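You operate a simulated robot arm through the tools that you are given. There is no shell and no other tool.

The job below is to be done with a simulated robot arm. You get a single attempt, and the scene is never put back.

## Task
Change the labeller over to its job card's grade and feed a label.
Fine: power off and black lever open first; old roll on the table, new roll on, lever shut, power on, then feed. Where these are worked on the way, their far stop is far enough and under half their travel is too little: black lever.

The check looks at the end state, three seconds after you hand in, the way a careful person would. Anything else that was tipped, shoved, dropped, spilled or broken makes it a failure.

## Robot
A 7-joint arm with a fingered hand, fixed in place. Base frame: the origin is on the floor under the middle of its stand, x ahead of it, y to its left, z up; the work surface is at about z = 800. Units: mm, degrees, N and s.
With the tool pointing down near the work surface it reaches from about 280 to 700 mm from the base axis. Its first joint turns from -166.0 to 166.0 degrees. Payload 4 kg.
The TCP is the grasp point between the finger pads, 26 mm short of the fingertips. In the tool frame z runs along the fingers and y along their closing line. The gripper opens to 156 mm; its body begins 73 mm behind the TCP. The gripper is a hand of 4 fingers: y runs from the thumb to the fingers, the wrist lies at [0, 0, -239] in the tool frame, and closing takes about 1.5 s.
Orientation is told as [roll, pitch, yaw] about the base's x, y, z axes, in that order, counted from this pose: with the fingers straight down and closing along the base's y, the tool's x points along the base's -x, its y along +y and its z along -z.

## Interface
- The arm moves only by the tool move_arm. Its argument "plan" is a list of rows, each a list of 6 numbers: the shift along the base's x, y, z in units of 400 mm (1.0 is 400 mm), then the turn, a rotation vector about the base's x, y, z in units of 45 degrees (1.0 is 45 degrees). In form: [[tx, ty, tz, ax, ay, az], ...]. A call has 1 to 20 rows; each row is the pose to reach, as a shift and turn from the pose commanded when the call began. "gripper" is the finger opening in mm, from 0 to 156, set as the call begins (left out, the last holds). A call with a number of a shift or a turn outside -1 to 1 is refused whole. Each row takes 0.2 s and may step no farther than 50 mm and 8.6 degrees from the row before; otherwise, or with a gripper value out of range, the whole call is refused. A pose out of reach is approached as far as the arm can. The call stops where the force on the tool passes 70 N (or 10 N more than at its start, if that is more) or the arm is blocked; 0.2 s more then pass. Each finger travels about 72 mm/s and halts on what it meets, pressing with about 24 N; the grip force reading is that of the motor and also rises with nothing between the fingers. The clock runs only during rows and for 0.2 s after the last one: add rows that repeat a pose to give the fingers time. It gives the time, the measured TCP pose, the force on the tool (base axes), the opening and the grip force at its end, in the units of the frame above (readings bear some noise), with the torque about the TCP (base axes, N m) and any sound that the robot's microphone picked up.
- Cameras (640 x 400 px; columns grow to the right, rows downward): "scene" is fixed at [219.6, -647.9, 1578]; the picture's right is [0.95, -0.31, 0.00], its down [-0.15, -0.47, -0.87] and it looks along [0.27, 0.83, -0.49] (base axes); focal length 370 px, centre (320, 200). "wrist" rides on the gripper at [58, -58, -91] in the tool frame; the picture's right is [0.71, 0.71, 0.00], its down [-0.53, 0.53, -0.67] and it looks along [-0.47, 0.47, 0.74] (tool axes); focal length 265 px, centre (320, 200). There is no depth. A picture from a camera that has moved, and an enlarged one, comes with that camera's place and axes in the base frame and with its lens.
- capture(camera): a new picture of that camera. It takes no simulated time.
- set_fingers(finger1, finger2, finger3, thumb_bend): sets how far each is bent, from 0 (flat) to 1 (curled in); at 0.3 the hand is open as for a grip, at 0.7 the pads meet at the TCP. One left out holds its place. A second passes; each finger stops where it meets its share of the squeeze, and holds until it gets a number again. A gripper value or a shape takes the hand back. It gives what a move gives, with no picture; readings hold the bend of each and the force on the fingers (four entries, about 0 where the hand has none), thumb and palm.
- grasp_type(shape): the hand has 4 fingers and takes this shape, open, in about a second: jaw (thumb against the fingers, like two jaws); tri (thumb and two fingers); tip (a fingertip pinch); poke (one finger out to press); point (the index stretched); flat (the hand flat); cup (the hand cupped); fist (a fist). The gripper value then closes the fingers along that shape, each until it touches; the sizes above hold for jaw. It gives what a move gives, with no picture.
- inspect(camera, box): a new picture of the part [left, top, right, bottom] of that camera's present view, enlarged. It takes no simulated time.
- hand_in(): hands the job in; it is judged then, once.

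Places have to be worked out from the pictures, the camera data and where the tool is seen. Open the gripper and draw the arm clear of the work before you hand the job in, unless the task says otherwise.

The tools are called after ">>>" by a JSON object that holds its "name" and its "arguments". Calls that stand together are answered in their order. move_arm: Moves the arm, as the interface text tells. Its arguments: {"type":"object","properties":{"plan":{"type":"array","items":{"type":"array","items":{"type":"number"}}},"gripper":{"type":"number"}},"required":["plan"]} The other tools are called the same way: grasp_type (shape) gives the hand a shape; set_fingers (finger1, finger2, finger3, thumb_bend) moves the fingers one by one; capture (camera) takes a picture; inspect (camera, box) takes an enlarged picture of a part of a camera's view; hand_in () hands the job in.

At the start:

```text
time_s: 0.0
ee_pos: [437.7, 204.7, 1162.7]
tool_rot: [0.0, 0.1, 0.1]
force: [0.1, 0.0, 0.9]
ft_torque: [0.02, 0.06, -0.01]
width: 155.9
gripper_force: 0.0
shape: jaw
bend: [0.3, 0.3, 0.3, 0.3]
finger forces: [0.0, 0.1, 0.0, 0.0, 0.0, 0.0]
```

scene: 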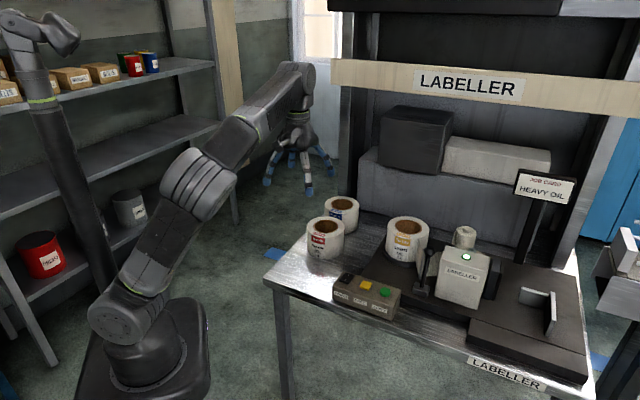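
wrist: 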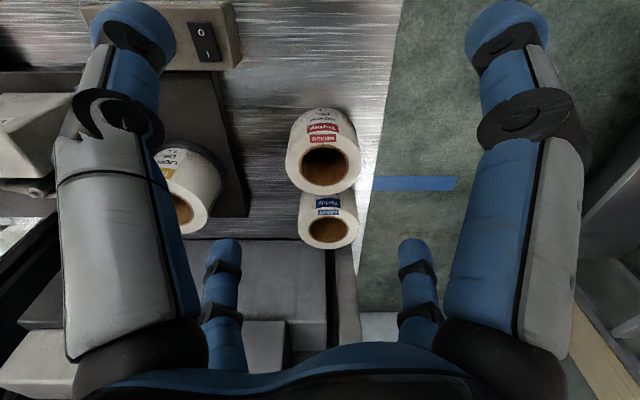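

I begin by looking closely at the labeller, the rolls and the controls.

>>> {"name": "inspect", "arguments": {"camera": "scene", "box": [260, 160, 420, 260]}}

>>> {"name": "inspect", "arguments": {"camera": "scene", "box": [320, 220, 480, 320]}}

>>> {"name": "inspect", "arguments": {"camera": "scene", "box": [420, 160, 600, 272]}}

>>> {"name": "inspect", "arguments": {"camera": "scene", "box": [440, 250, 600, 400]}}

>>> {"name": "inspect", "arguments": {"camera": "wrist", "box": [120, 80, 380, 260]}}

```text
4.00 times, centred on (340, 210) of scene
camera zoom: at [219.6, -647.9, 1578.0], right [0.95, -0.31, 0.0], down [-0.15, -0.47, -0.87], along [0.27, 0.83, -0.49], focal length 1482 px, centre (240, 160)
```

zoom: 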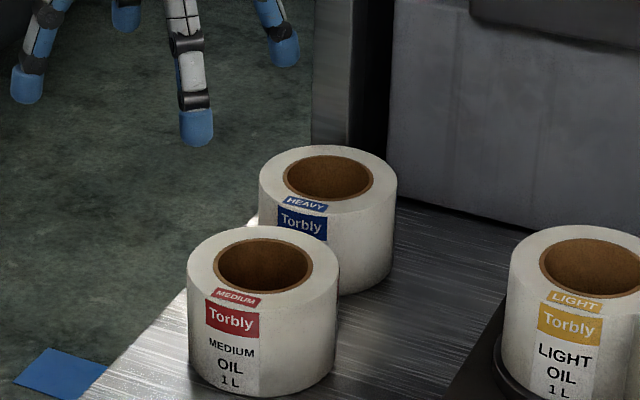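

```text
4.00 times, centred on (400, 270) of scene
camera zoom: at [219.6, -647.9, 1578.0], right [0.95, -0.31, 0.0], down [-0.15, -0.47, -0.87], along [0.27, 0.83, -0.49], focal length 1482 px, centre (0, -80)
```

zoom: 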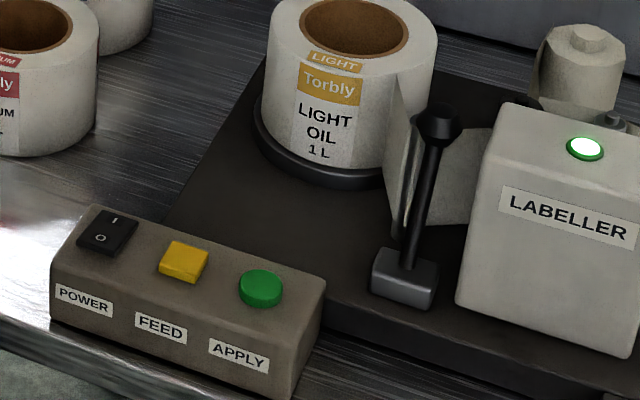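

```text
3.56 times, centred on (510, 216) of scene
camera zoom: at [219.6, -647.9, 1578.0], right [0.95, -0.31, 0.0], down [-0.15, -0.47, -0.87], along [0.27, 0.83, -0.49], focal length 1317 px, centre (-356, 143)
```

zoom: 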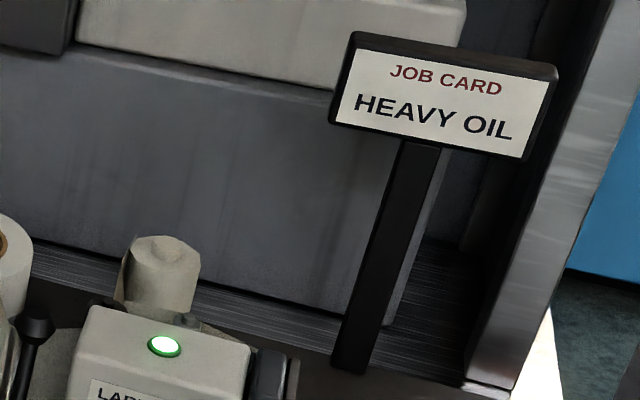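

```text
2.67 times, centred on (520, 325) of scene
camera zoom: at [219.6, -647.9, 1578.0], right [0.95, -0.31, 0.0], down [-0.15, -0.47, -0.87], along [0.27, 0.83, -0.49], focal length 988 px, centre (-213, -133)
```

zoom: 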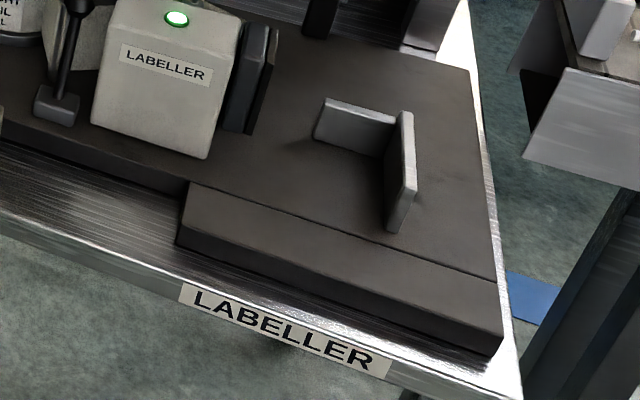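

```text
2.22 times, centred on (250, 170) of wrist
camera zoom: at [380.4, 147.4, 1252.7], right [-0.71, 0.71, 0.0], down [0.53, 0.53, 0.67], along [0.47, 0.47, -0.74], focal length 590 px, centre (476, 267)
```

zoom: 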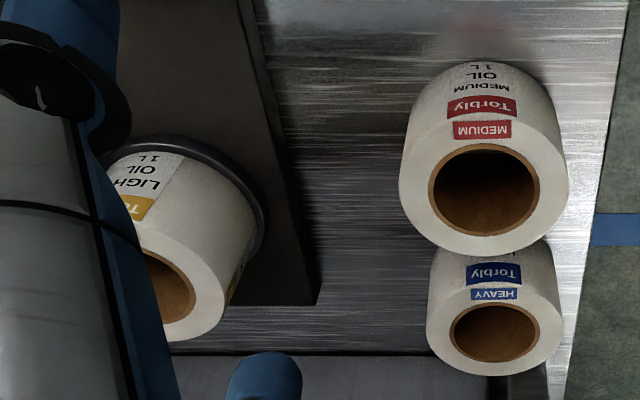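

The job card asks for HEAVY OIL (blue roll, behind the red one); the yellow LIGHT roll is on the holder and the lamp is on. I move the hand to bring the wrist camera over the lever and holder, to see which way the lever works.

>>> {"name": "move_arm", "arguments": {"plan": [[0.057, -0.092, -0.027, 0, 0, 0], [0.114, -0.184, -0.055, 0, 0, 0], [0.171, -0.276, -0.082, 0, 0, 0], [0.228, -0.368, -0.11, 0, 0, 0], [0.285, -0.46, -0.137, 0, 0, 0], [0.342, -0.552, -0.165, 0, 0, 0], [0.4, -0.645, -0.192, 0, 0, 0], [0.455, -0.7375, -0.22, 0, 0, 0]]}}

>>> {"name": "capture", "arguments": {"camera": "wrist"}}

>>> {"name": "capture", "arguments": {"camera": "scene"}}

```text
time_s: 1.8
ee_pos: [619.3, -90.6, 1073.0]
tool_rot: [0.0, 0.0, 0.2]
force: [0.1, -0.6, 0.5]
ft_torque: [-0.03, 0.05, -0.01]
width: 155.8
gripper_force: 0.1
shape: jaw
bend: [0.3, 0.3, 0.3, 0.3]
finger forces: [0.0, 0.0, 0.0, 0.0, 0.0, 0.0]
```

```text
taken
camera wrist: at [561.6, -148.0, 1162.0], right [-0.71, 0.71, 0.0], down [0.53, 0.53, 0.67], along [0.47, 0.47, -0.74], focal length 265 px, centre (320, 200)
```

wrist: 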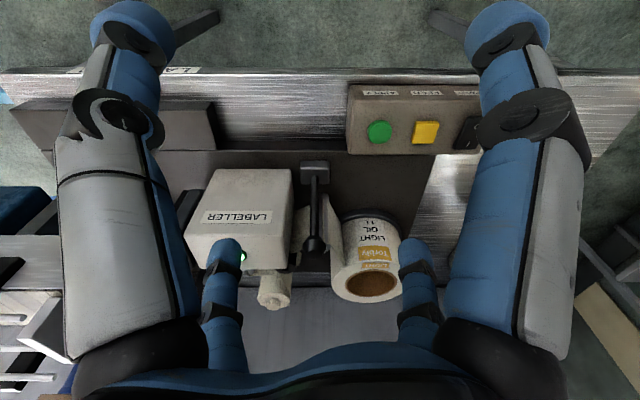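

```text
taken
```

scene: 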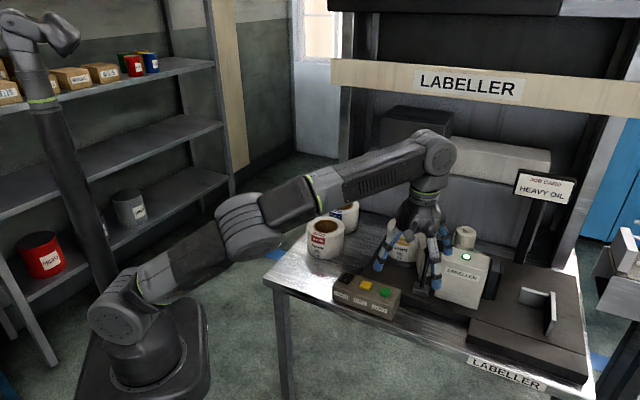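

The camera views the labeller from the front, turned upside down. I zoom in on the lever, roll and holder area.

>>> {"name": "inspect", "arguments": {"camera": "wrist", "box": [230, 80, 480, 310]}}

>>> {"name": "inspect", "arguments": {"camera": "scene", "box": [340, 200, 500, 320]}}

```text
1.74 times, centred on (355, 195) of wrist
camera zoom: at [561.6, -148.0, 1162.0], right [-0.71, 0.71, 0.0], down [0.53, 0.53, 0.67], along [0.47, 0.47, -0.74], focal length 462 px, centre (259, 209)
```

zoom: 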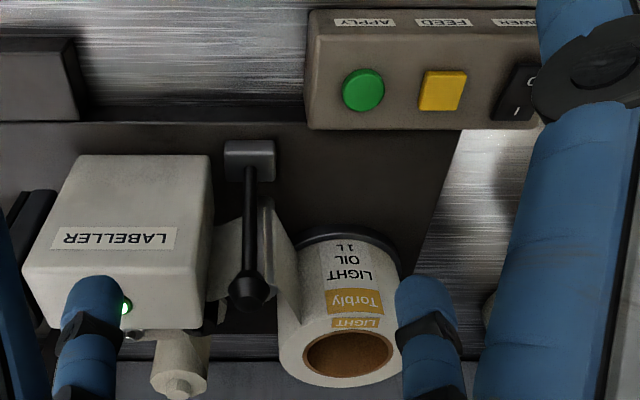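

```text
3.33 times, centred on (420, 260) of scene
camera zoom: at [219.6, -647.9, 1578.0], right [0.95, -0.31, 0.0], down [-0.15, -0.47, -0.87], along [0.27, 0.83, -0.49], focal length 1235 px, centre (-13, 0)
```

zoom: 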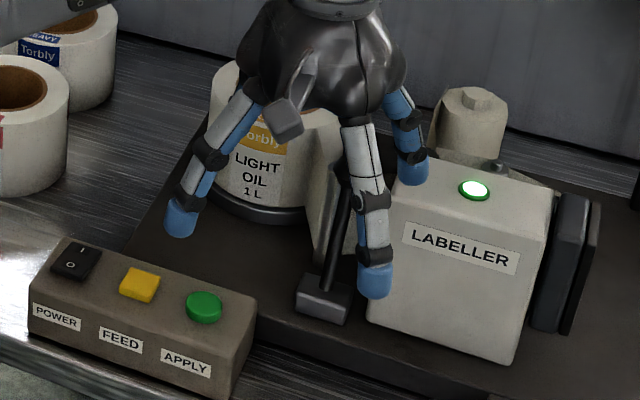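

I turn the hand −90° about the vertical and shift it left so that the wrist camera views the lever from its side, to see the lever's lean.

>>> {"name": "move_arm", "arguments": {"plan": [[0.007, 0.05, -0.005, 0, 0, -0.167], [0.014, 0.1, -0.01, 0, 0, -0.333], [0.021, 0.15, -0.015, 0, 0, -0.5], [0.028, 0.2, -0.02, 0, 0, -0.667], [0.035, 0.25, -0.025, 0, 0, -0.833], [0.042, 0.303, -0.031, 0, 0, -1.0]]}}

>>> {"name": "move_arm", "arguments": {"plan": [[0.007, 0.05, -0.005, 0, 0, -0.167], [0.014, 0.1, -0.01, 0, 0, -0.333], [0.021, 0.15, -0.015, 0, 0, -0.5], [0.028, 0.2, -0.02, 0, 0, -0.667], [0.035, 0.25, -0.025, 0, 0, -0.833], [0.043, 0.304, -0.031, 0, 0, -1.0]]}}

>>> {"name": "capture", "arguments": {"camera": "wrist"}}

>>> {"name": "capture", "arguments": {"camera": "scene"}}

```text
time_s: 3.2
ee_pos: [637.1, 30.8, 1060.8]
tool_rot: [0.1, -0.2, -45.2]
force: [-1.1, -0.6, 0.1]
ft_torque: [0.01, 0.01, -0.01]
width: 155.9
gripper_force: 0.1
shape: jaw
bend: [0.3, 0.3, 0.3, 0.3]
finger forces: [0.0, 0.1, 0.0, 0.1, 0.0, 0.0]
```

```text
time_s: 4.6
ee_pos: [643.7, 114.1, 1039.3]
tool_rot: [-1.1, -0.1, -71.9]
force: [-0.3, -0.3, -0.7]
ft_torque: [0.02, -0.01, 0.0]
width: 155.9
gripper_force: 0.1
shape: jaw
bend: [0.3, 0.3, 0.3, 0.3]
finger forces: [0.0, 0.0, 0.0, 0.0, 0.0, 0.0]
out of reach, approached as far as the arm can: row 4, 5, 6
```

```text
taken
camera wrist: at [572.3, 152.1, 1131.2], right [0.45, 0.89, -0.01], down [0.68, -0.33, 0.66], along [0.58, -0.31, -0.75], focal length 265 px, centre (320, 200)
```

wrist: 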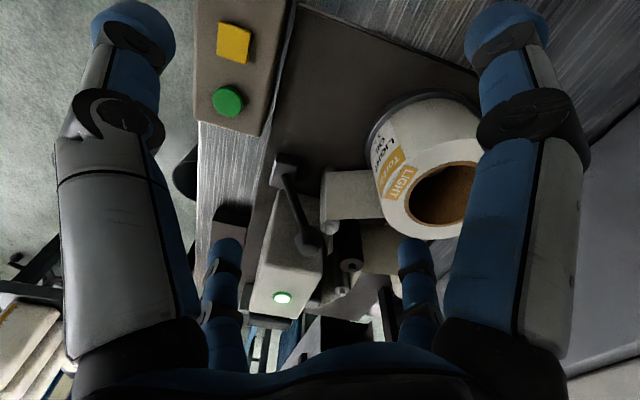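

```text
taken
```

scene: 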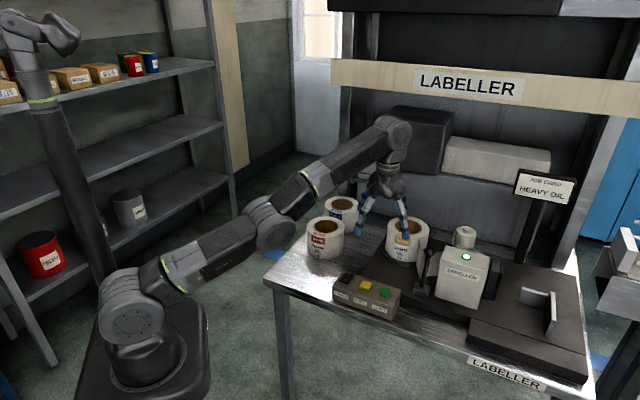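

The lever leans slightly back from its pivot block. I zoom in on both views to see how its pivot is built and whether the roll holder has a spindle.

>>> {"name": "inspect", "arguments": {"camera": "wrist", "box": [240, 140, 400, 300]}}

>>> {"name": "inspect", "arguments": {"camera": "wrist", "box": [340, 70, 500, 250]}}

>>> {"name": "inspect", "arguments": {"camera": "scene", "box": [380, 200, 520, 310]}}

```text
2.50 times, centred on (320, 220) of wrist
camera zoom: at [572.3, 152.1, 1131.2], right [0.45, 0.89, -0.01], down [0.68, -0.33, 0.66], along [0.58, -0.31, -0.75], focal length 664 px, centre (320, 150)
```

zoom: 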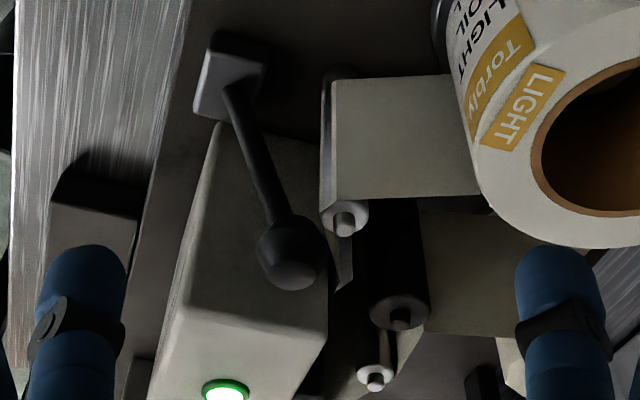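

```text
2.22 times, centred on (420, 160) of wrist
camera zoom: at [572.3, 152.1, 1131.2], right [0.45, 0.89, -0.01], down [0.68, -0.33, 0.66], along [0.58, -0.31, -0.75], focal length 590 px, centre (98, 289)
```

zoom: 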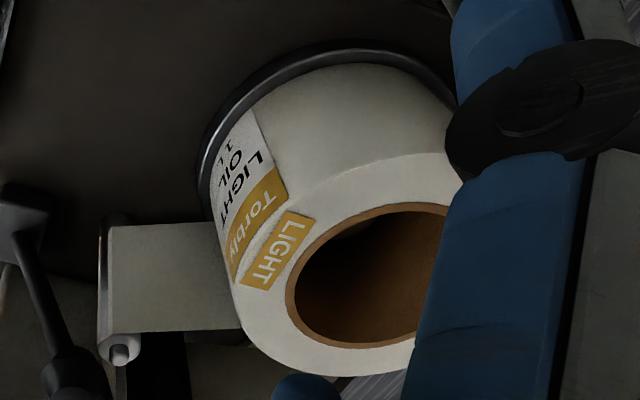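

```text
3.64 times, centred on (450, 255) of scene
camera zoom: at [219.6, -647.9, 1578.0], right [0.95, -0.31, 0.0], down [-0.15, -0.47, -0.87], along [0.27, 0.83, -0.49], focal length 1347 px, centre (-153, 0)
```

zoom: 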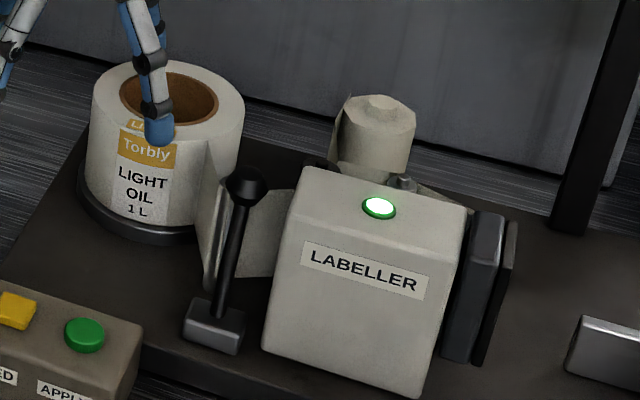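

The knob triangulates to about (759, 37, 949) with pivot near (733, 11, 840), leaning back ~19° in a plane square to the labeller's front; buttons sit at FEED (580, 56, 860), APPLY (620, 16, 860), POWER about (540, 96, 865). The rolls lie at ~790 mm radius, so a tilted hand will be needed; I back off to a clear place to look at the hand's shapes.

>>> {"name": "move_arm", "arguments": {"plan": [[-0.1, 0, 0.05, 0, 0, 0], [-0.2, 0, 0.1, 0, 0, 0], [-0.3, 0, 0.15, 0, 0, 0], [-0.4, 0, 0.2, 0, 0, 0]]}}

>>> {"name": "capture", "arguments": {"camera": "scene"}}

>>> {"name": "capture", "arguments": {"camera": "wrist"}}

```text
time_s: 5.6
ee_pos: [630.0, 116.7, 1070.1]
tool_rot: [-1.0, -0.1, -71.5]
force: [0.5, 0.6, -0.3]
ft_torque: [0.01, 0.01, 0.01]
width: 155.9
gripper_force: 0.0
shape: jaw
bend: [0.3, 0.3, 0.3, 0.3]
finger forces: [0.1, 0.1, 0.1, 0.0, 0.0, 0.1]
out of reach, approached as far as the arm can: row 1, 2, 3, 4
```

```text
taken
```

scene: 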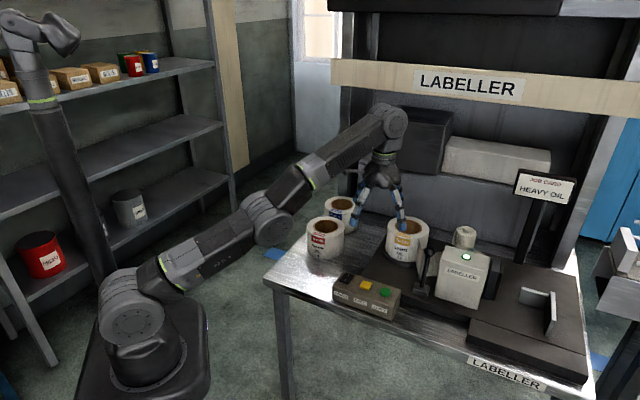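

```text
taken
camera wrist: at [558.6, 153.8, 1160.3], right [0.45, 0.9, -0.01], down [0.68, -0.33, 0.66], along [0.59, -0.3, -0.75], focal length 265 px, centre (320, 200)
```

wrist: 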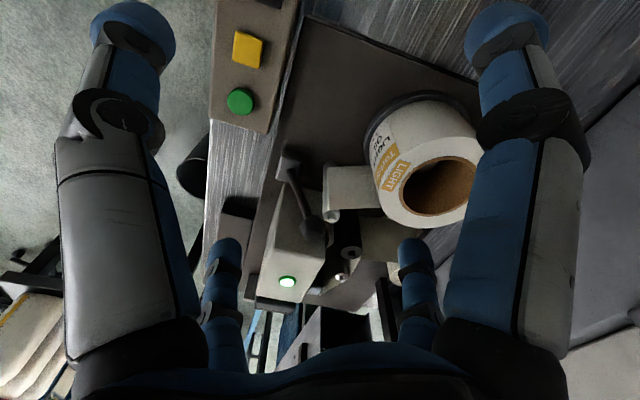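

The yaw of −90° seems past a joint limit; I turn the hand back +45° and pull it to a clear spot.

>>> {"name": "move_arm", "arguments": {"plan": [[0, 0, 0, 0, 0, 0.18], [0, 0, 0, 0, 0, 0.36], [0, 0, 0, 0, 0, 0.54], [0, 0, 0, 0, 0, 0.72], [0, 0, 0, 0, 0, 0.9], [0, 0, 0, 0, 0, 1.0]]}}

>>> {"name": "capture", "arguments": {"camera": "scene"}}

```text
time_s: 7.0
ee_pos: [632.3, 111.3, 1070.6]
tool_rot: [-1.1, 0.0, -26.7]
force: [0.1, -0.1, -0.9]
ft_torque: [0.0, -0.02, 0.01]
width: 156.1
gripper_force: 0.0
shape: jaw
bend: [0.3, 0.3, 0.3, 0.3]
finger forces: [0.0, 0.1, 0.0, 0.0, 0.1, 0.0]
```

```text
taken
```

scene: 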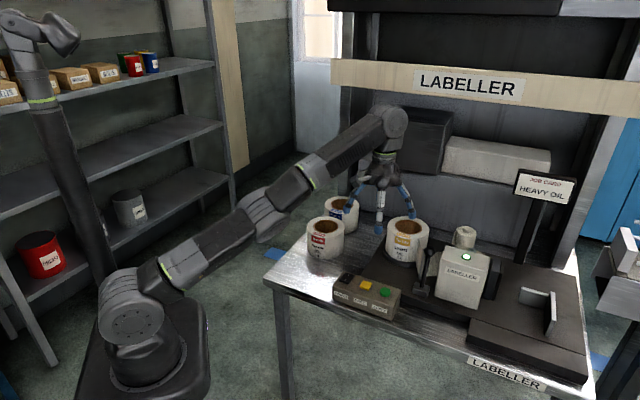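

The hand follows again. I bring it to a clear spot with yaw 0 and then look at the shapes.

>>> {"name": "move_arm", "arguments": {"plan": [[-0.091, -0.025, 0.025, 0.005, 0, 0.12], [-0.182, -0.05, 0.05, 0.01, 0, 0.24], [-0.273, -0.075, 0.075, 0.015, 0, 0.36], [-0.364, -0.1, 0.1, 0.02, 0, 0.48], [-0.455, -0.125, 0.125, 0.024, 0, 0.593]]}}

>>> {"name": "grasp_type", "arguments": {"shape": "poke"}}

>>> {"name": "inspect", "arguments": {"camera": "scene", "box": [240, 120, 400, 240]}}

>>> {"name": "capture", "arguments": {"camera": "wrist"}}

```text
time_s: 8.2
ee_pos: [449.5, 64.6, 1119.7]
tool_rot: [0.0, 0.3, -0.1]
force: [0.1, 0.1, -0.1]
ft_torque: [-0.06, 0.03, -0.04]
width: 155.9
gripper_force: 0.2
shape: jaw
bend: [0.3, 0.3, 0.3, 0.3]
finger forces: [0.1, 0.0, 0.1, 0.0, 0.0, 0.0]
```

```text
time_s: 9.1
ee_pos: [450.0, 64.9, 1120.2]
tool_rot: [0.0, 0.2, -0.1]
force: [-0.5, 0.1, -0.8]
ft_torque: [-0.01, 0.03, -0.01]
width: 0.0
gripper_force: 0.0
shape: poke
bend: [1.0, 1.0, 1.0, 0.91]
finger forces: [0.0, 0.1, 0.1, 0.0, 0.1, 0.0]
```

```text
3.33 times, centred on (320, 180) of scene
camera zoom: at [219.6, -647.9, 1578.0], right [0.95, -0.31, 0.0], down [-0.15, -0.47, -0.87], along [0.27, 0.83, -0.49], focal length 1235 px, centre (320, 267)
```

zoom: 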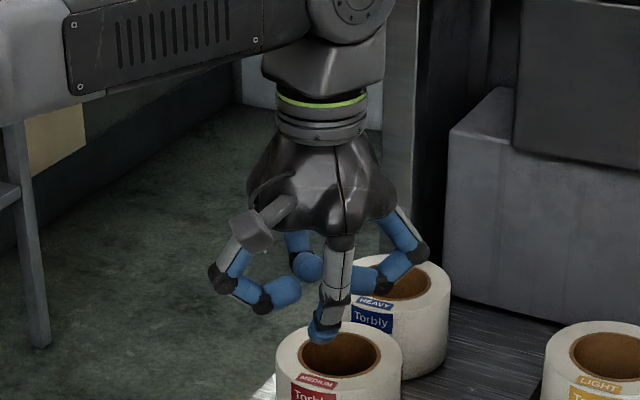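

```text
taken
camera wrist: at [392.4, 7.8, 1210.3], right [-0.7, 0.71, 0.0], down [0.53, 0.52, 0.67], along [0.47, 0.47, -0.75], focal length 265 px, centre (320, 200)
```

wrist: 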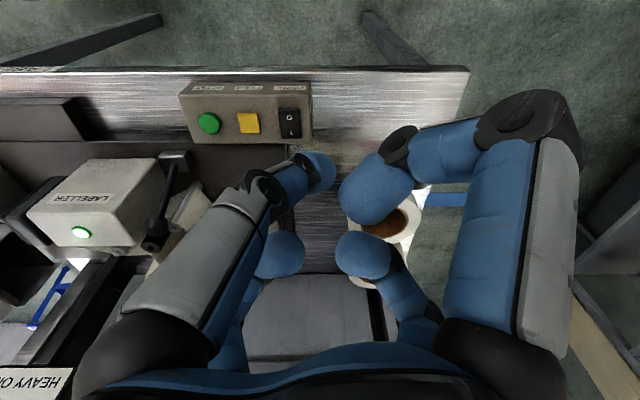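

In "poke" the thumb's tip points down near the tool axis. I zoom in to find the tip's exact place relative to the TCP.

>>> {"name": "inspect", "arguments": {"camera": "wrist", "box": [160, 60, 400, 210]}}

>>> {"name": "inspect", "arguments": {"camera": "scene", "box": [280, 170, 360, 220]}}

```text
2.67 times, centred on (280, 135) of wrist
camera zoom: at [392.4, 7.8, 1210.3], right [-0.7, 0.71, 0.0], down [0.53, 0.52, 0.67], along [0.47, 0.47, -0.75], focal length 708 px, centre (427, 373)
```

zoom: 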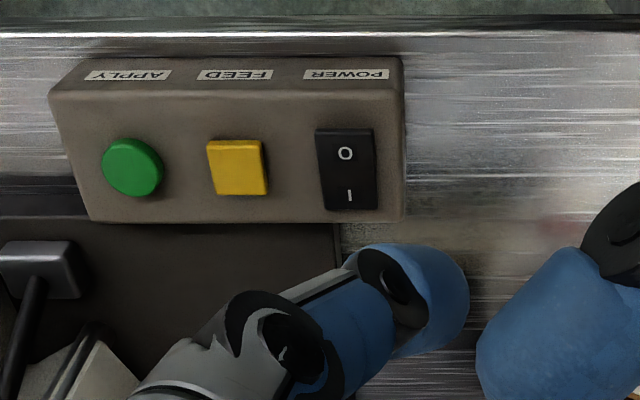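

```text
8.00 times, centred on (320, 195) of scene
camera zoom: at [219.6, -647.9, 1578.0], right [0.95, -0.31, 0.0], down [-0.15, -0.47, -0.87], along [0.27, 0.83, -0.49], focal length 2964 px, centre (320, 240)
```

zoom: 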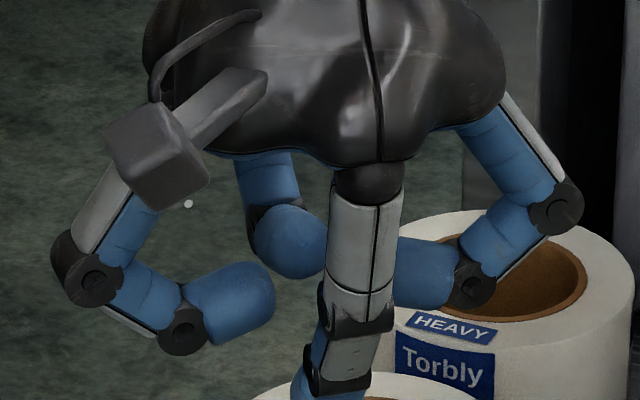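

The poke tip sits about on the tool axis, 25 mm below the TCP. The rocker's O end is near (535, 91), its I end near (552, 108); I go above the O end first.

>>> {"name": "move_arm", "arguments": {"plan": [[0.052, 0.015, -0.095, 0, 0, 0], [0.104, 0.03, -0.19, 0, 0, 0], [0.156, 0.045, -0.285, 0, 0, 0], [0.205, 0.06, -0.38, 0, 0, 0], [0.205, 0.06, -0.45, 0, 0, 0], [0.205, 0.06, -0.5, 0, 0, 0]]}}

>>> {"name": "inspect", "arguments": {"camera": "scene", "box": [300, 230, 420, 320]}}

>>> {"name": "capture", "arguments": {"camera": "wrist"}}

```text
time_s: 10.5
ee_pos: [531.2, 86.1, 919.6]
tool_rot: [0.1, 0.1, -0.2]
force: [0.4, 0.1, 0.6]
ft_torque: [-0.01, -0.01, -0.03]
width: 0.0
gripper_force: 0.1
shape: poke
bend: [1.0, 1.0, 1.0, 0.91]
finger forces: [0.1, 0.0, 0.1, 0.0, 0.0, 0.0]
```

```text
4.44 times, centred on (360, 275) of scene
camera zoom: at [219.6, -647.9, 1578.0], right [0.95, -0.31, 0.0], down [-0.15, -0.47, -0.87], along [0.27, 0.83, -0.49], focal length 1647 px, centre (142, -133)
```

zoom: 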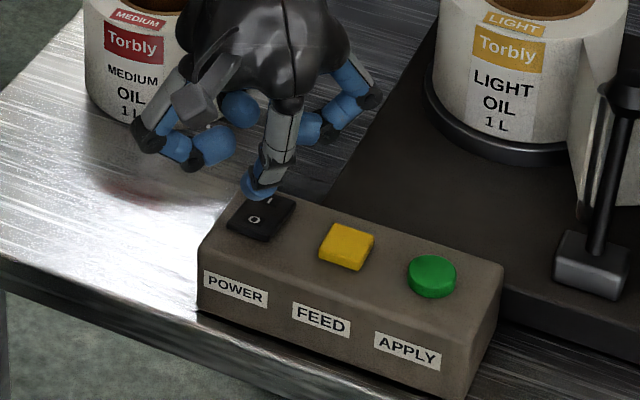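

```text
taken
camera wrist: at [473.0, 29.9, 1010.4], right [-0.7, 0.71, 0.0], down [0.53, 0.52, 0.67], along [0.47, 0.47, -0.75], focal length 265 px, centre (320, 200)
```

wrist: 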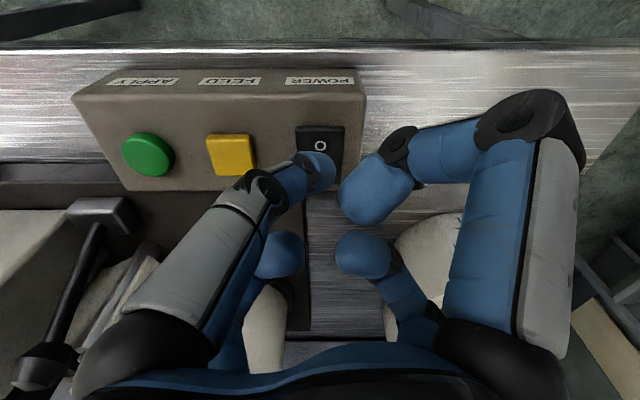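

The tip is right over the O mark. I press down in small steps, watching the force.

>>> {"name": "move_arm", "arguments": {"plan": [[0.006, 0.006, -0.03, 0, 0, 0], [0.006, 0.006, -0.05, 0, 0, 0], [0.006, 0.006, -0.06, 0, 0, 0], [0.006, 0.006, -0.068, 0, 0, 0], [0.006, 0.006, -0.075, 0, 0, 0], [0.006, 0.006, -0.08, 0, 0, 0]]}}

>>> {"name": "inspect", "arguments": {"camera": "scene", "box": [300, 230, 420, 320]}}

```text
time_s: 11.9
ee_pos: [533.8, 86.7, 891.1]
tool_rot: [-0.1, 0.1, -0.3]
force: [-11.2, -7.1, 30.3]
ft_torque: [-0.18, 0.18, -0.03]
width: 0.0
gripper_force: 0.0
shape: poke
bend: [1.0, 1.0, 1.0, 0.91]
finger forces: [0.1, 0.1, 0.1, 0.1, 31.6, 0.0]
```

```text
4.44 times, centred on (360, 275) of scene
camera zoom: at [219.6, -647.9, 1578.0], right [0.95, -0.31, 0.0], down [-0.15, -0.47, -0.87], along [0.27, 0.83, -0.49], focal length 1647 px, centre (142, -133)
```

zoom: 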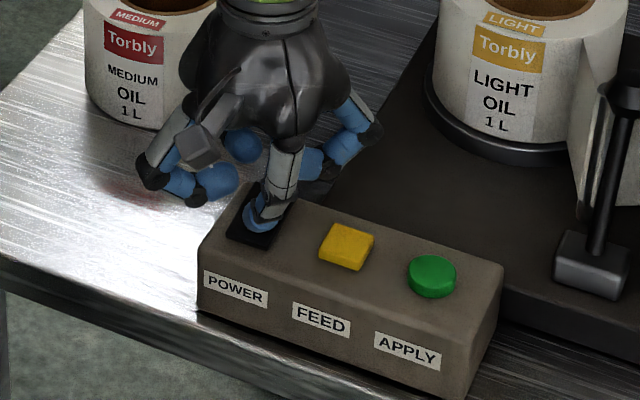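

The tip meets the switch with about 30 N. I lift and check the rocker and the lamp.

>>> {"name": "move_arm", "arguments": {"plan": [[0, 0, 0.05, 0, 0, 0], [-0.05, -0.05, 0.15, 0, 0, 0], [-0.1, -0.1, 0.25, 0, 0, 0]]}}

>>> {"name": "inspect", "arguments": {"camera": "scene", "box": [330, 220, 490, 320]}}

>>> {"name": "inspect", "arguments": {"camera": "wrist", "box": [60, 40, 400, 240]}}

```text
time_s: 12.7
ee_pos: [491.7, 46.5, 990.4]
tool_rot: [0.1, 0.1, -0.2]
force: [0.7, -0.3, -0.1]
ft_torque: [0.02, -0.02, -0.02]
width: 0.0
gripper_force: 0.0
shape: poke
bend: [1.0, 1.0, 1.0, 0.91]
finger forces: [0.1, 0.0, 0.0, 0.1, 0.0, 0.0]
```

```text
4.00 times, centred on (410, 270) of scene
camera zoom: at [219.6, -647.9, 1578.0], right [0.95, -0.31, 0.0], down [-0.15, -0.47, -0.87], along [0.27, 0.83, -0.49], focal length 1482 px, centre (-40, -80)
```

zoom: 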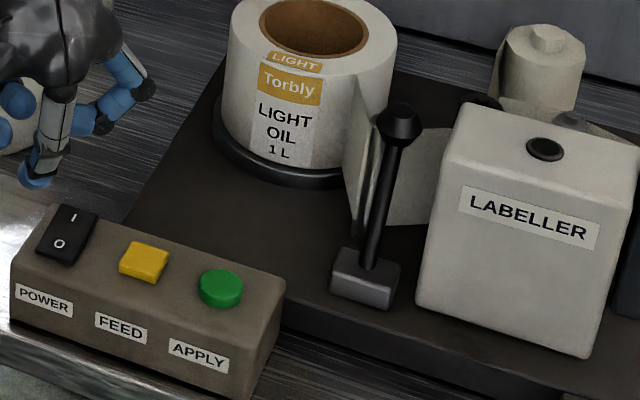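

```text
1.88 times, centred on (230, 140) of wrist
camera zoom: at [434.0, -11.8, 1080.3], right [-0.7, 0.71, 0.0], down [0.53, 0.52, 0.67], along [0.47, 0.47, -0.75], focal length 500 px, centre (489, 313)
```

zoom: 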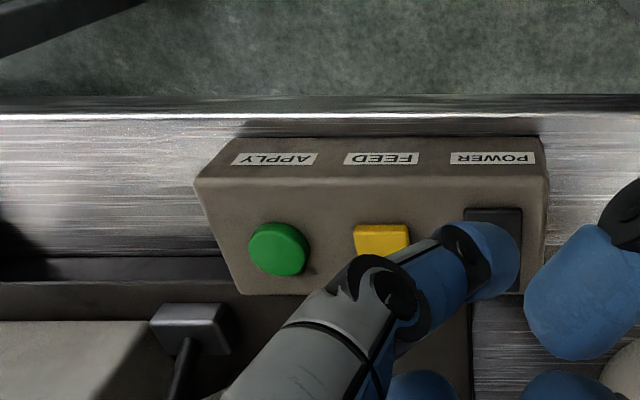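

Power is off: the rocker has flipped and the lamp is dark. Next I look at the "tip" pinch shape, which I may use on the lever's knob.

>>> {"name": "move_arm", "arguments": {"plan": [[-0.05, 0, 0.1, 0, 0, 0], [-0.08, 0, 0.2, 0, 0, 0], [-0.1, 0, 0.3, 0, 0, 0]]}}

>>> {"name": "grasp_type", "arguments": {"shape": "tip"}}

>>> {"name": "inspect", "arguments": {"camera": "scene", "box": [240, 120, 400, 220]}}

>>> {"name": "capture", "arguments": {"camera": "wrist"}}

```text
time_s: 13.5
ee_pos: [452.2, 46.8, 1109.1]
tool_rot: [0.0, 0.2, -0.2]
force: [-0.7, 0.0, 0.1]
ft_torque: [0.01, -0.01, 0.0]
width: 0.1
gripper_force: 0.1
shape: poke
bend: [1.0, 1.0, 1.0, 0.91]
finger forces: [0.0, 0.0, 0.0, 0.0, 0.0, 0.1]
```

```text
time_s: 14.4
ee_pos: [452.7, 45.7, 1108.2]
tool_rot: [0.1, 0.2, -0.2]
force: [0.1, -0.1, 0.6]
ft_torque: [0.01, 0.0, -0.01]
width: 156.1
gripper_force: 0.0
shape: tip
bend: [0.12, 0.3, 0.12, 0.3]
finger forces: [0.0, 0.1, 0.1, 0.0, 0.0, 0.0]
```

```text
4.00 times, centred on (320, 170) of scene
camera zoom: at [219.6, -647.9, 1578.0], right [0.95, -0.31, 0.0], down [-0.15, -0.47, -0.87], along [0.27, 0.83, -0.49], focal length 1482 px, centre (320, 320)
```

zoom: 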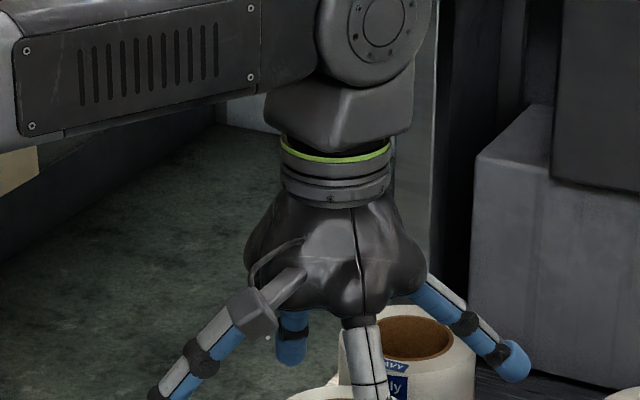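

```text
taken
camera wrist: at [394.3, -10.3, 1198.7], right [-0.7, 0.71, 0.0], down [0.53, 0.52, 0.67], along [0.47, 0.47, -0.75], focal length 265 px, centre (320, 200)
```

wrist: 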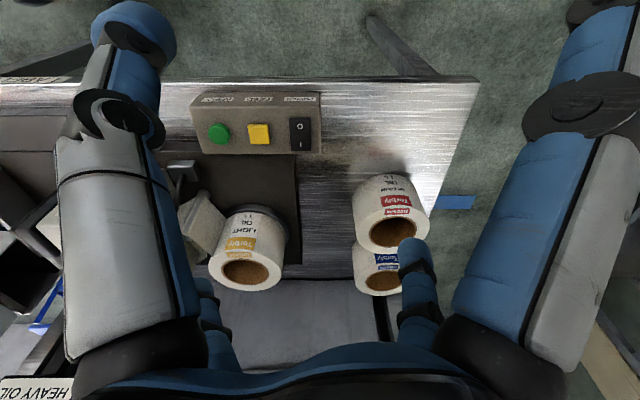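

In "tip" the thumb (−y) and finger 2 (+y) face each other. I'll curl fingers 1 and 3 and leave a ~60 mm gap between thumb and finger 2, then turn the hand to yaw 45° so it closes along the lever's pivot axis.

>>> {"name": "set_fingers", "arguments": {"finger1": 1.0, "finger2": 0.54, "finger3": 1.0, "thumb_bend": 0.54}}

>>> {"name": "move_arm", "arguments": {"plan": [[0, 0, 0, 0, 0, 0.17], [0, 0, 0, 0, 0, 0.34], [0, 0, 0, 0, 0, 0.51], [0, 0, 0, 0, 0, 0.68], [0, 0, 0, 0, 0, 0.85], [0, 0, 0, 0, 0, 1.0]]}}

>>> {"name": "move_arm", "arguments": {"plan": [[0.08, -0.08, 0, 0.12, -0.12, 0], [0.16, -0.16, 0, 0.24, -0.24, 0], [0.24, -0.24, 0, 0.36, -0.36, 0], [0.32, -0.32, 0, 0.47, -0.47, 0]]}}

>>> {"name": "inspect", "arguments": {"camera": "scene", "box": [290, 140, 450, 240]}}

>>> {"name": "capture", "arguments": {"camera": "wrist"}}

```text
time_s: 15.4
ee_pos: [453.1, 46.5, 1108.3]
tool_rot: [0.1, 0.3, -0.2]
force: [-0.3, -0.2, 1.1]
ft_torque: [-0.02, 0.0, -0.02]
width: 25.9
gripper_force: 0.1
shape: fingers
bend: [0.74, 0.54, 0.74, 0.54]
finger forces: [0.0, 0.1, 0.1, 0.0, 0.0, 0.0]
```

```text
time_s: 16.8
ee_pos: [452.1, 46.7, 1109.3]
tool_rot: [0.0, 0.3, 45.0]
force: [0.4, 0.1, 0.2]
ft_torque: [-0.01, -0.01, -0.05]
width: 25.8
gripper_force: 0.0
shape: fingers
bend: [0.74, 0.54, 0.74, 0.54]
finger forces: [0.1, 0.0, 0.1, 0.1, 0.1, 0.0]
```

```text
time_s: 17.8
ee_pos: [581.1, -77.1, 1109.6]
tool_rot: [0.1, -29.8, 44.9]
force: [-0.8, 0.0, 0.3]
ft_torque: [-0.02, -0.02, -0.01]
width: 25.6
gripper_force: 0.0
shape: fingers
bend: [0.74, 0.54, 0.74, 0.54]
finger forces: [0.1, 0.1, 0.0, 0.1, 0.0, 0.0]
```

```text
4.00 times, centred on (370, 190) of scene
camera zoom: at [219.6, -647.9, 1578.0], right [0.95, -0.31, 0.0], down [-0.15, -0.47, -0.87], along [0.27, 0.83, -0.49], focal length 1482 px, centre (120, 240)
```

zoom: 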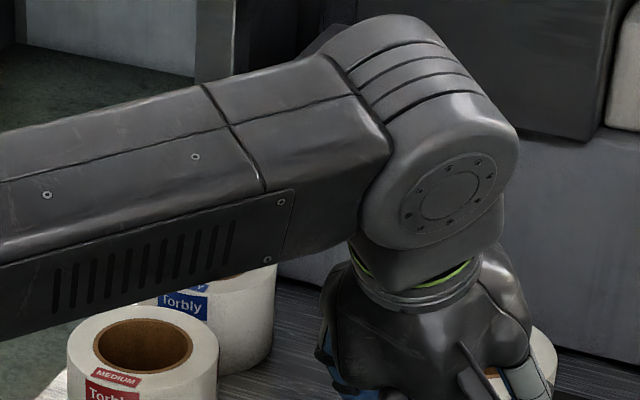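

```text
taken
camera wrist: at [555.4, -185.0, 1158.4], right [-0.93, 0.07, -0.35], down [-0.28, 0.46, 0.84], along [0.22, 0.89, -0.41], focal length 265 px, centre (320, 200)
```

wrist: 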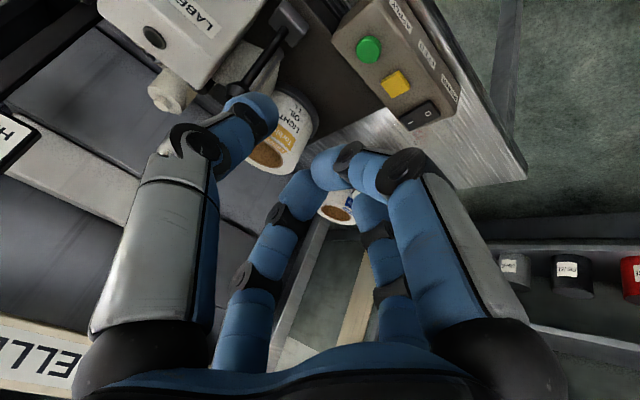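

Fingers 1 and 3 met each other at the centre, which would block the knob. I take the "poke" shape (fingers 1–3 fully curled) and then open only thumb and finger 2.

>>> {"name": "grasp_type", "arguments": {"shape": "poke"}}

>>> {"name": "set_fingers", "arguments": {"finger2": 0.5, "thumb_bend": 0.5}}

>>> {"name": "capture", "arguments": {"camera": "wrist"}}

```text
time_s: 18.7
ee_pos: [582.4, -78.5, 1109.2]
tool_rot: [0.1, -29.7, 44.7]
force: [0.2, -1.2, 0.0]
ft_torque: [0.0, 0.0, -0.03]
width: 0.0
gripper_force: 0.1
shape: poke
bend: [1.0, 1.0, 1.0, 0.91]
finger forces: [0.1, 0.0, 0.1, 0.1, 0.0, 0.0]
```

```text
time_s: 19.7
ee_pos: [582.3, -77.9, 1108.5]
tool_rot: [0.0, -29.7, 44.8]
force: [-0.5, 0.2, -0.7]
ft_torque: [-0.01, 0.01, -0.02]
width: 54.6
gripper_force: 0.1
shape: fingers
bend: [1.0, 0.5, 1.0, 0.5]
finger forces: [0.0, 0.0, 0.0, 0.0, 0.0, 0.0]
```

```text
taken
camera wrist: at [555.1, -185.3, 1158.3], right [-0.93, 0.07, -0.35], down [-0.28, 0.46, 0.84], along [0.22, 0.88, -0.41], focal length 265 px, centre (320, 200)
```

wrist: 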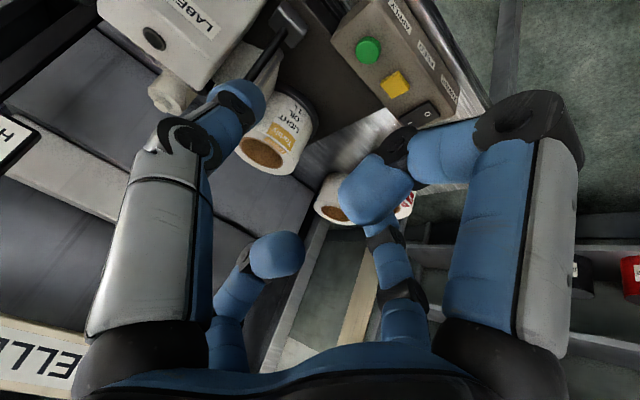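

The pinch is 55 mm wide with fingers 1 and 3 curled. I move to a stand-off 80 mm back from the knob along the tool axis and look.

>>> {"name": "move_arm", "arguments": {"plan": [[0.09, 0.05, -0.048, 0, 0, 0], [0.18, 0.1, -0.096, 0, 0, 0], [0.27, 0.155, -0.144, 0, 0, 0], [0.359, 0.204, -0.191, 0, 0, 0]]}}

>>> {"name": "capture", "arguments": {"camera": "wrist"}}

>>> {"name": "inspect", "arguments": {"camera": "scene", "box": [360, 180, 520, 300]}}

```text
time_s: 20.7
ee_pos: [725.1, 1.7, 1031.4]
tool_rot: [0.1, -29.6, 44.7]
force: [0.6, -1.2, 0.1]
ft_torque: [0.03, -0.01, 0.01]
width: 54.7
gripper_force: 0.1
shape: fingers
bend: [1.0, 0.5, 1.0, 0.5]
finger forces: [0.1, 0.1, 0.1, 0.1, 0.0, 0.1]
```

```text
taken
camera wrist: at [697.7, -105.7, 1080.1], right [-0.93, 0.07, -0.35], down [-0.28, 0.46, 0.84], along [0.22, 0.88, -0.41], focal length 265 px, centre (320, 200)
```

wrist: 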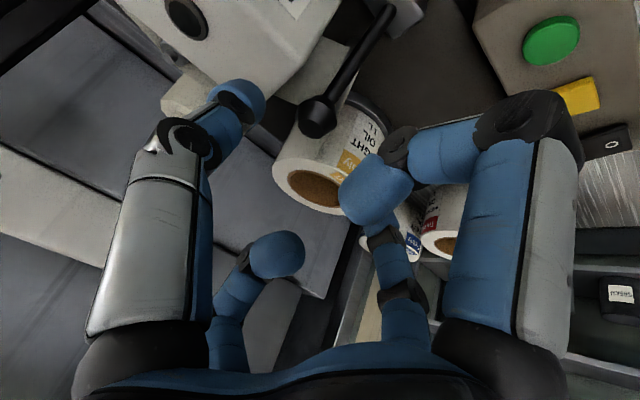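

```text
3.33 times, centred on (440, 240) of scene
camera zoom: at [219.6, -647.9, 1578.0], right [0.95, -0.31, 0.0], down [-0.15, -0.47, -0.87], along [0.27, 0.83, -0.49], focal length 1235 px, centre (-80, 67)
```

zoom: 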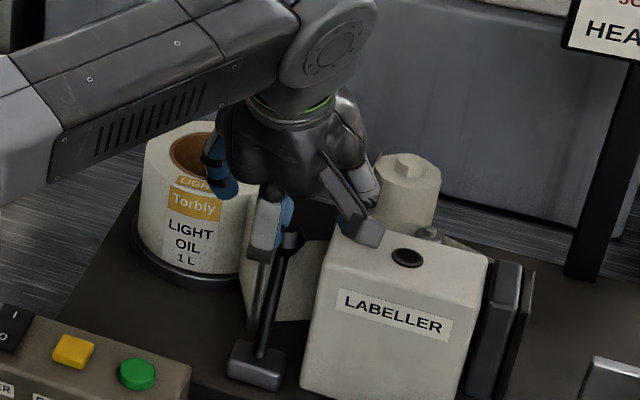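

The knob re-measures at (759, 39, 949), agreeing with my estimate. I advance along the tool axis so the fingertips straddle the knob, then look again.

>>> {"name": "move_arm", "arguments": {"plan": [[0.036, 0.038, -0.085, 0, 0, 0], [0.06, 0.064, -0.14, 0, 0, 0], [0.072, 0.077, -0.171, 0, 0, 0]]}}

>>> {"name": "capture", "arguments": {"camera": "wrist"}}

>>> {"name": "inspect", "arguments": {"camera": "scene", "box": [380, 210, 480, 300]}}

```text
time_s: 21.4
ee_pos: [753.6, 21.7, 996.9]
tool_rot: [-1.6, -31.2, 44.9]
force: [-1.4, 0.7, 12.0]
ft_torque: [-0.31, -0.45, 0.0]
width: 53.2
gripper_force: 6.5
shape: fingers
bend: [1.0, 0.5, 1.0, 0.5]
finger forces: [0.1, 0.0, 0.0, 0.0, 12.6, 0.0]
stopped in row 3: the force on the tool passed its limit at 81 N (the readings are from after the stop); the commanded pose is now the measured one
```

```text
taken
camera wrist: at [723.3, -85.5, 1043.3], right [-0.92, 0.08, -0.38], down [-0.31, 0.46, 0.83], along [0.24, 0.88, -0.4], focal length 265 px, centre (320, 200)
```

wrist: 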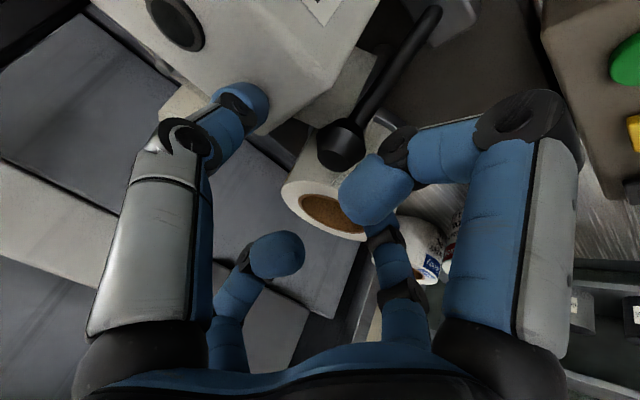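

```text
4.44 times, centred on (430, 255) of scene
camera zoom: at [219.6, -647.9, 1578.0], right [0.95, -0.31, 0.0], down [-0.15, -0.47, -0.87], along [0.27, 0.83, -0.49], focal length 1647 px, centre (-169, -44)
```

zoom: 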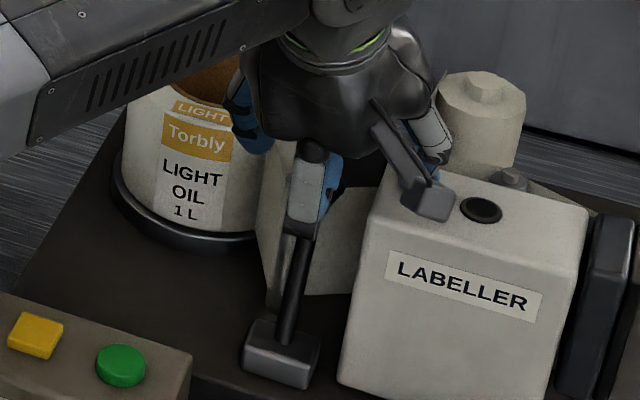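

The thumb landed on the labeller's housing, whose top is really at about z = 967, only ~37 mm right of the lever; so the knob can't be pinched from both sides. I'll instead hook the knob from behind with the side of the thumb alone, hand kept to the left; first I back off and reshape the hand.

>>> {"name": "move_arm", "arguments": {"plan": [[-0.04, -0.03, 0.1, 0, 0, 0], [-0.06, -0.04, 0.2, -0.05, 0.075, 0], [-0.08, -0.04, 0.25, -0.101, 0.151, 0]]}}

>>> {"name": "set_fingers", "arguments": {"finger2": 1.0, "thumb_bend": 0.4}}

>>> {"name": "capture", "arguments": {"camera": "wrist"}}

>>> {"name": "inspect", "arguments": {"camera": "scene", "box": [340, 150, 500, 250]}}

```text
time_s: 22.1
ee_pos: [710.2, 6.3, 1085.0]
tool_rot: [0.4, -22.9, 44.0]
force: [0.3, 0.0, -0.1]
ft_torque: [-0.04, -0.03, 0.01]
width: 54.5
gripper_force: 0.0
shape: fingers
bend: [1.0, 0.5, 1.0, 0.5]
finger forces: [0.1, 0.1, 0.0, 0.1, 0.0, 0.0]
out of reach, approached as far as the arm can: row 3
```

```text
time_s: 23.1
ee_pos: [710.5, 6.6, 1084.8]
tool_rot: [0.4, -23.0, 44.0]
force: [0.2, 0.2, -0.5]
ft_torque: [-0.02, 0.03, 0.01]
width: 68.5
gripper_force: 0.0
shape: fingers
bend: [1.0, 1.0, 1.0, 0.4]
finger forces: [0.1, 0.1, 0.0, 0.0, 0.1, 0.0]
```

```text
taken
camera wrist: at [687.0, -95.7, 1145.0], right [-0.96, 0.06, -0.27], down [-0.2, 0.53, 0.82], along [0.19, 0.85, -0.5], focal length 265 px, centre (320, 200)
```

wrist: 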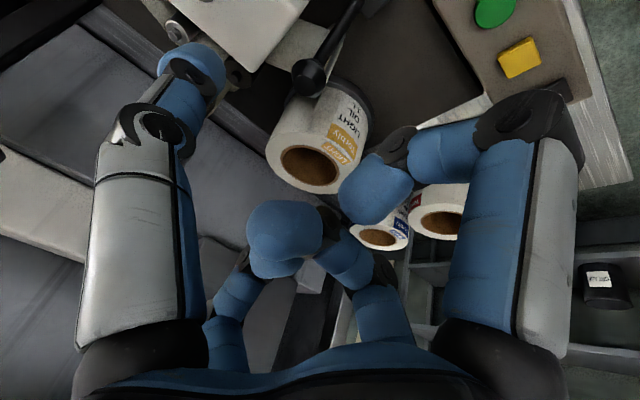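

```text
4.00 times, centred on (420, 200) of scene
camera zoom: at [219.6, -647.9, 1578.0], right [0.95, -0.31, 0.0], down [-0.15, -0.47, -0.87], along [0.27, 0.83, -0.49], focal length 1482 px, centre (-80, 200)
```

zoom: 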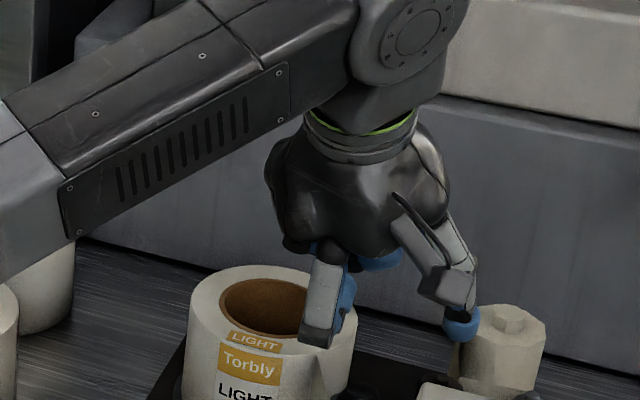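

The thumb tip (bottom) sits at tool (0, −71, +27), confirmed against the scene picture. I move to place it behind the knob from above, first staying 40 mm high.

>>> {"name": "move_arm", "arguments": {"plan": [[0.012, 0.08, -0.062, 0, 0, 0], [0.024, 0.16, -0.124, 0, 0, 0], [0.045, 0.242, -0.187, 0, 0, 0]]}}

>>> {"name": "capture", "arguments": {"camera": "wrist"}}

>>> {"name": "inspect", "arguments": {"camera": "scene", "box": [350, 190, 510, 290]}}

```text
time_s: 23.9
ee_pos: [727.1, 101.6, 1009.7]
tool_rot: [0.3, -23.0, 43.8]
force: [-0.8, -0.3, -0.1]
ft_torque: [-0.02, 0.0, 0.02]
width: 68.3
gripper_force: 0.0
shape: fingers
bend: [1.0, 1.0, 1.0, 0.4]
finger forces: [0.0, 0.0, 0.1, 0.2, 0.1, 0.0]
```

```text
taken
camera wrist: at [704.6, -1.3, 1069.9], right [-0.96, 0.06, -0.27], down [-0.2, 0.53, 0.82], along [0.19, 0.85, -0.5], focal length 265 px, centre (320, 200)
```

wrist: 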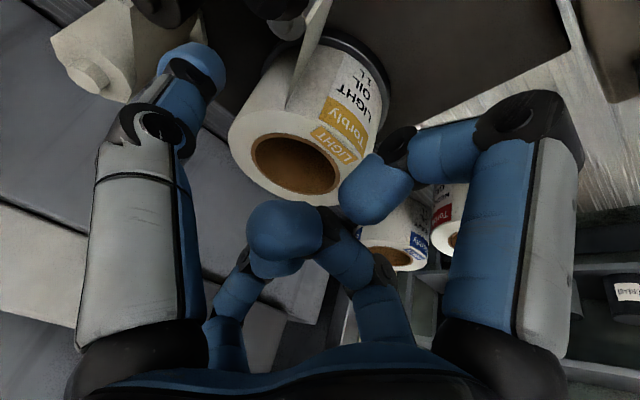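

```text
4.00 times, centred on (430, 240) of scene
camera zoom: at [219.6, -647.9, 1578.0], right [0.95, -0.31, 0.0], down [-0.15, -0.47, -0.87], along [0.27, 0.83, -0.49], focal length 1482 px, centre (-120, 40)
```

zoom: 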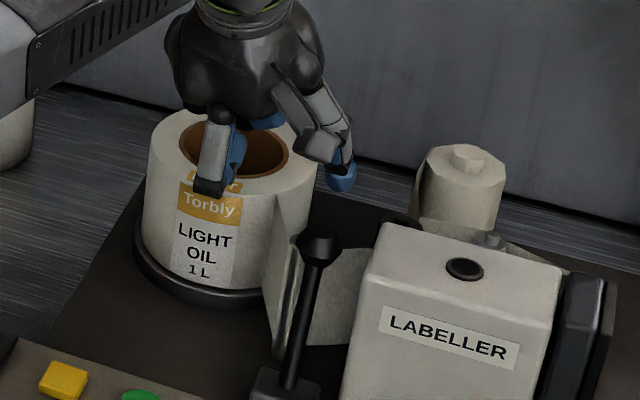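

The thumb tip is right behind and above the knob as planned (knob refined to ~(757, 36, 954)). I lower 38 mm in small steps so the thumb drops behind it.

>>> {"name": "move_arm", "arguments": {"plan": [[0.003, 0.004, -0.035, 0, 0, 0], [0.003, 0.004, -0.065, 0, 0, 0], [0.003, 0.004, -0.096, 0, 0, 0]]}}

>>> {"name": "inspect", "arguments": {"camera": "scene", "box": [370, 210, 490, 285]}}

>>> {"name": "capture", "arguments": {"camera": "wrist"}}

```text
time_s: 24.8
ee_pos: [729.2, 106.0, 970.6]
tool_rot: [0.3, -23.0, 43.9]
force: [-0.6, 0.4, 0.1]
ft_torque: [0.0, -0.01, -0.01]
width: 68.3
gripper_force: 0.0
shape: fingers
bend: [1.0, 1.0, 1.0, 0.4]
finger forces: [0.1, 0.1, 0.1, 0.0, 0.0, 0.0]
```

```text
5.33 times, centred on (430, 248) of scene
camera zoom: at [219.6, -647.9, 1578.0], right [0.95, -0.31, 0.0], down [-0.15, -0.47, -0.87], along [0.27, 0.83, -0.49], focal length 1976 px, centre (-267, -53)
```

zoom: 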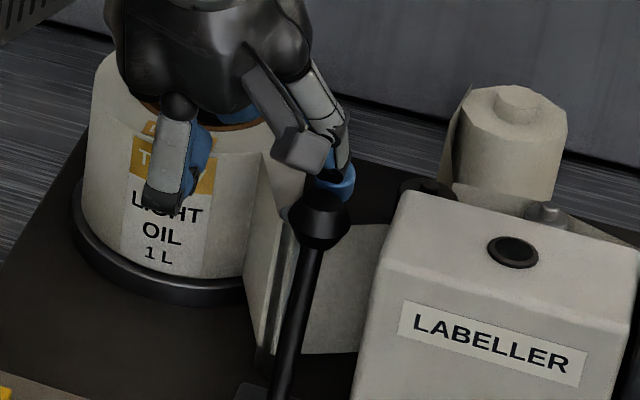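

```text
taken
camera wrist: at [706.2, 2.9, 1031.5], right [-0.96, 0.06, -0.27], down [-0.2, 0.53, 0.82], along [0.19, 0.85, -0.5], focal length 265 px, centre (320, 200)
```

wrist: 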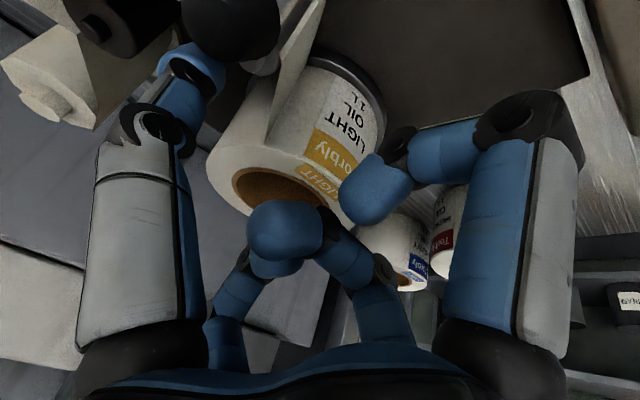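

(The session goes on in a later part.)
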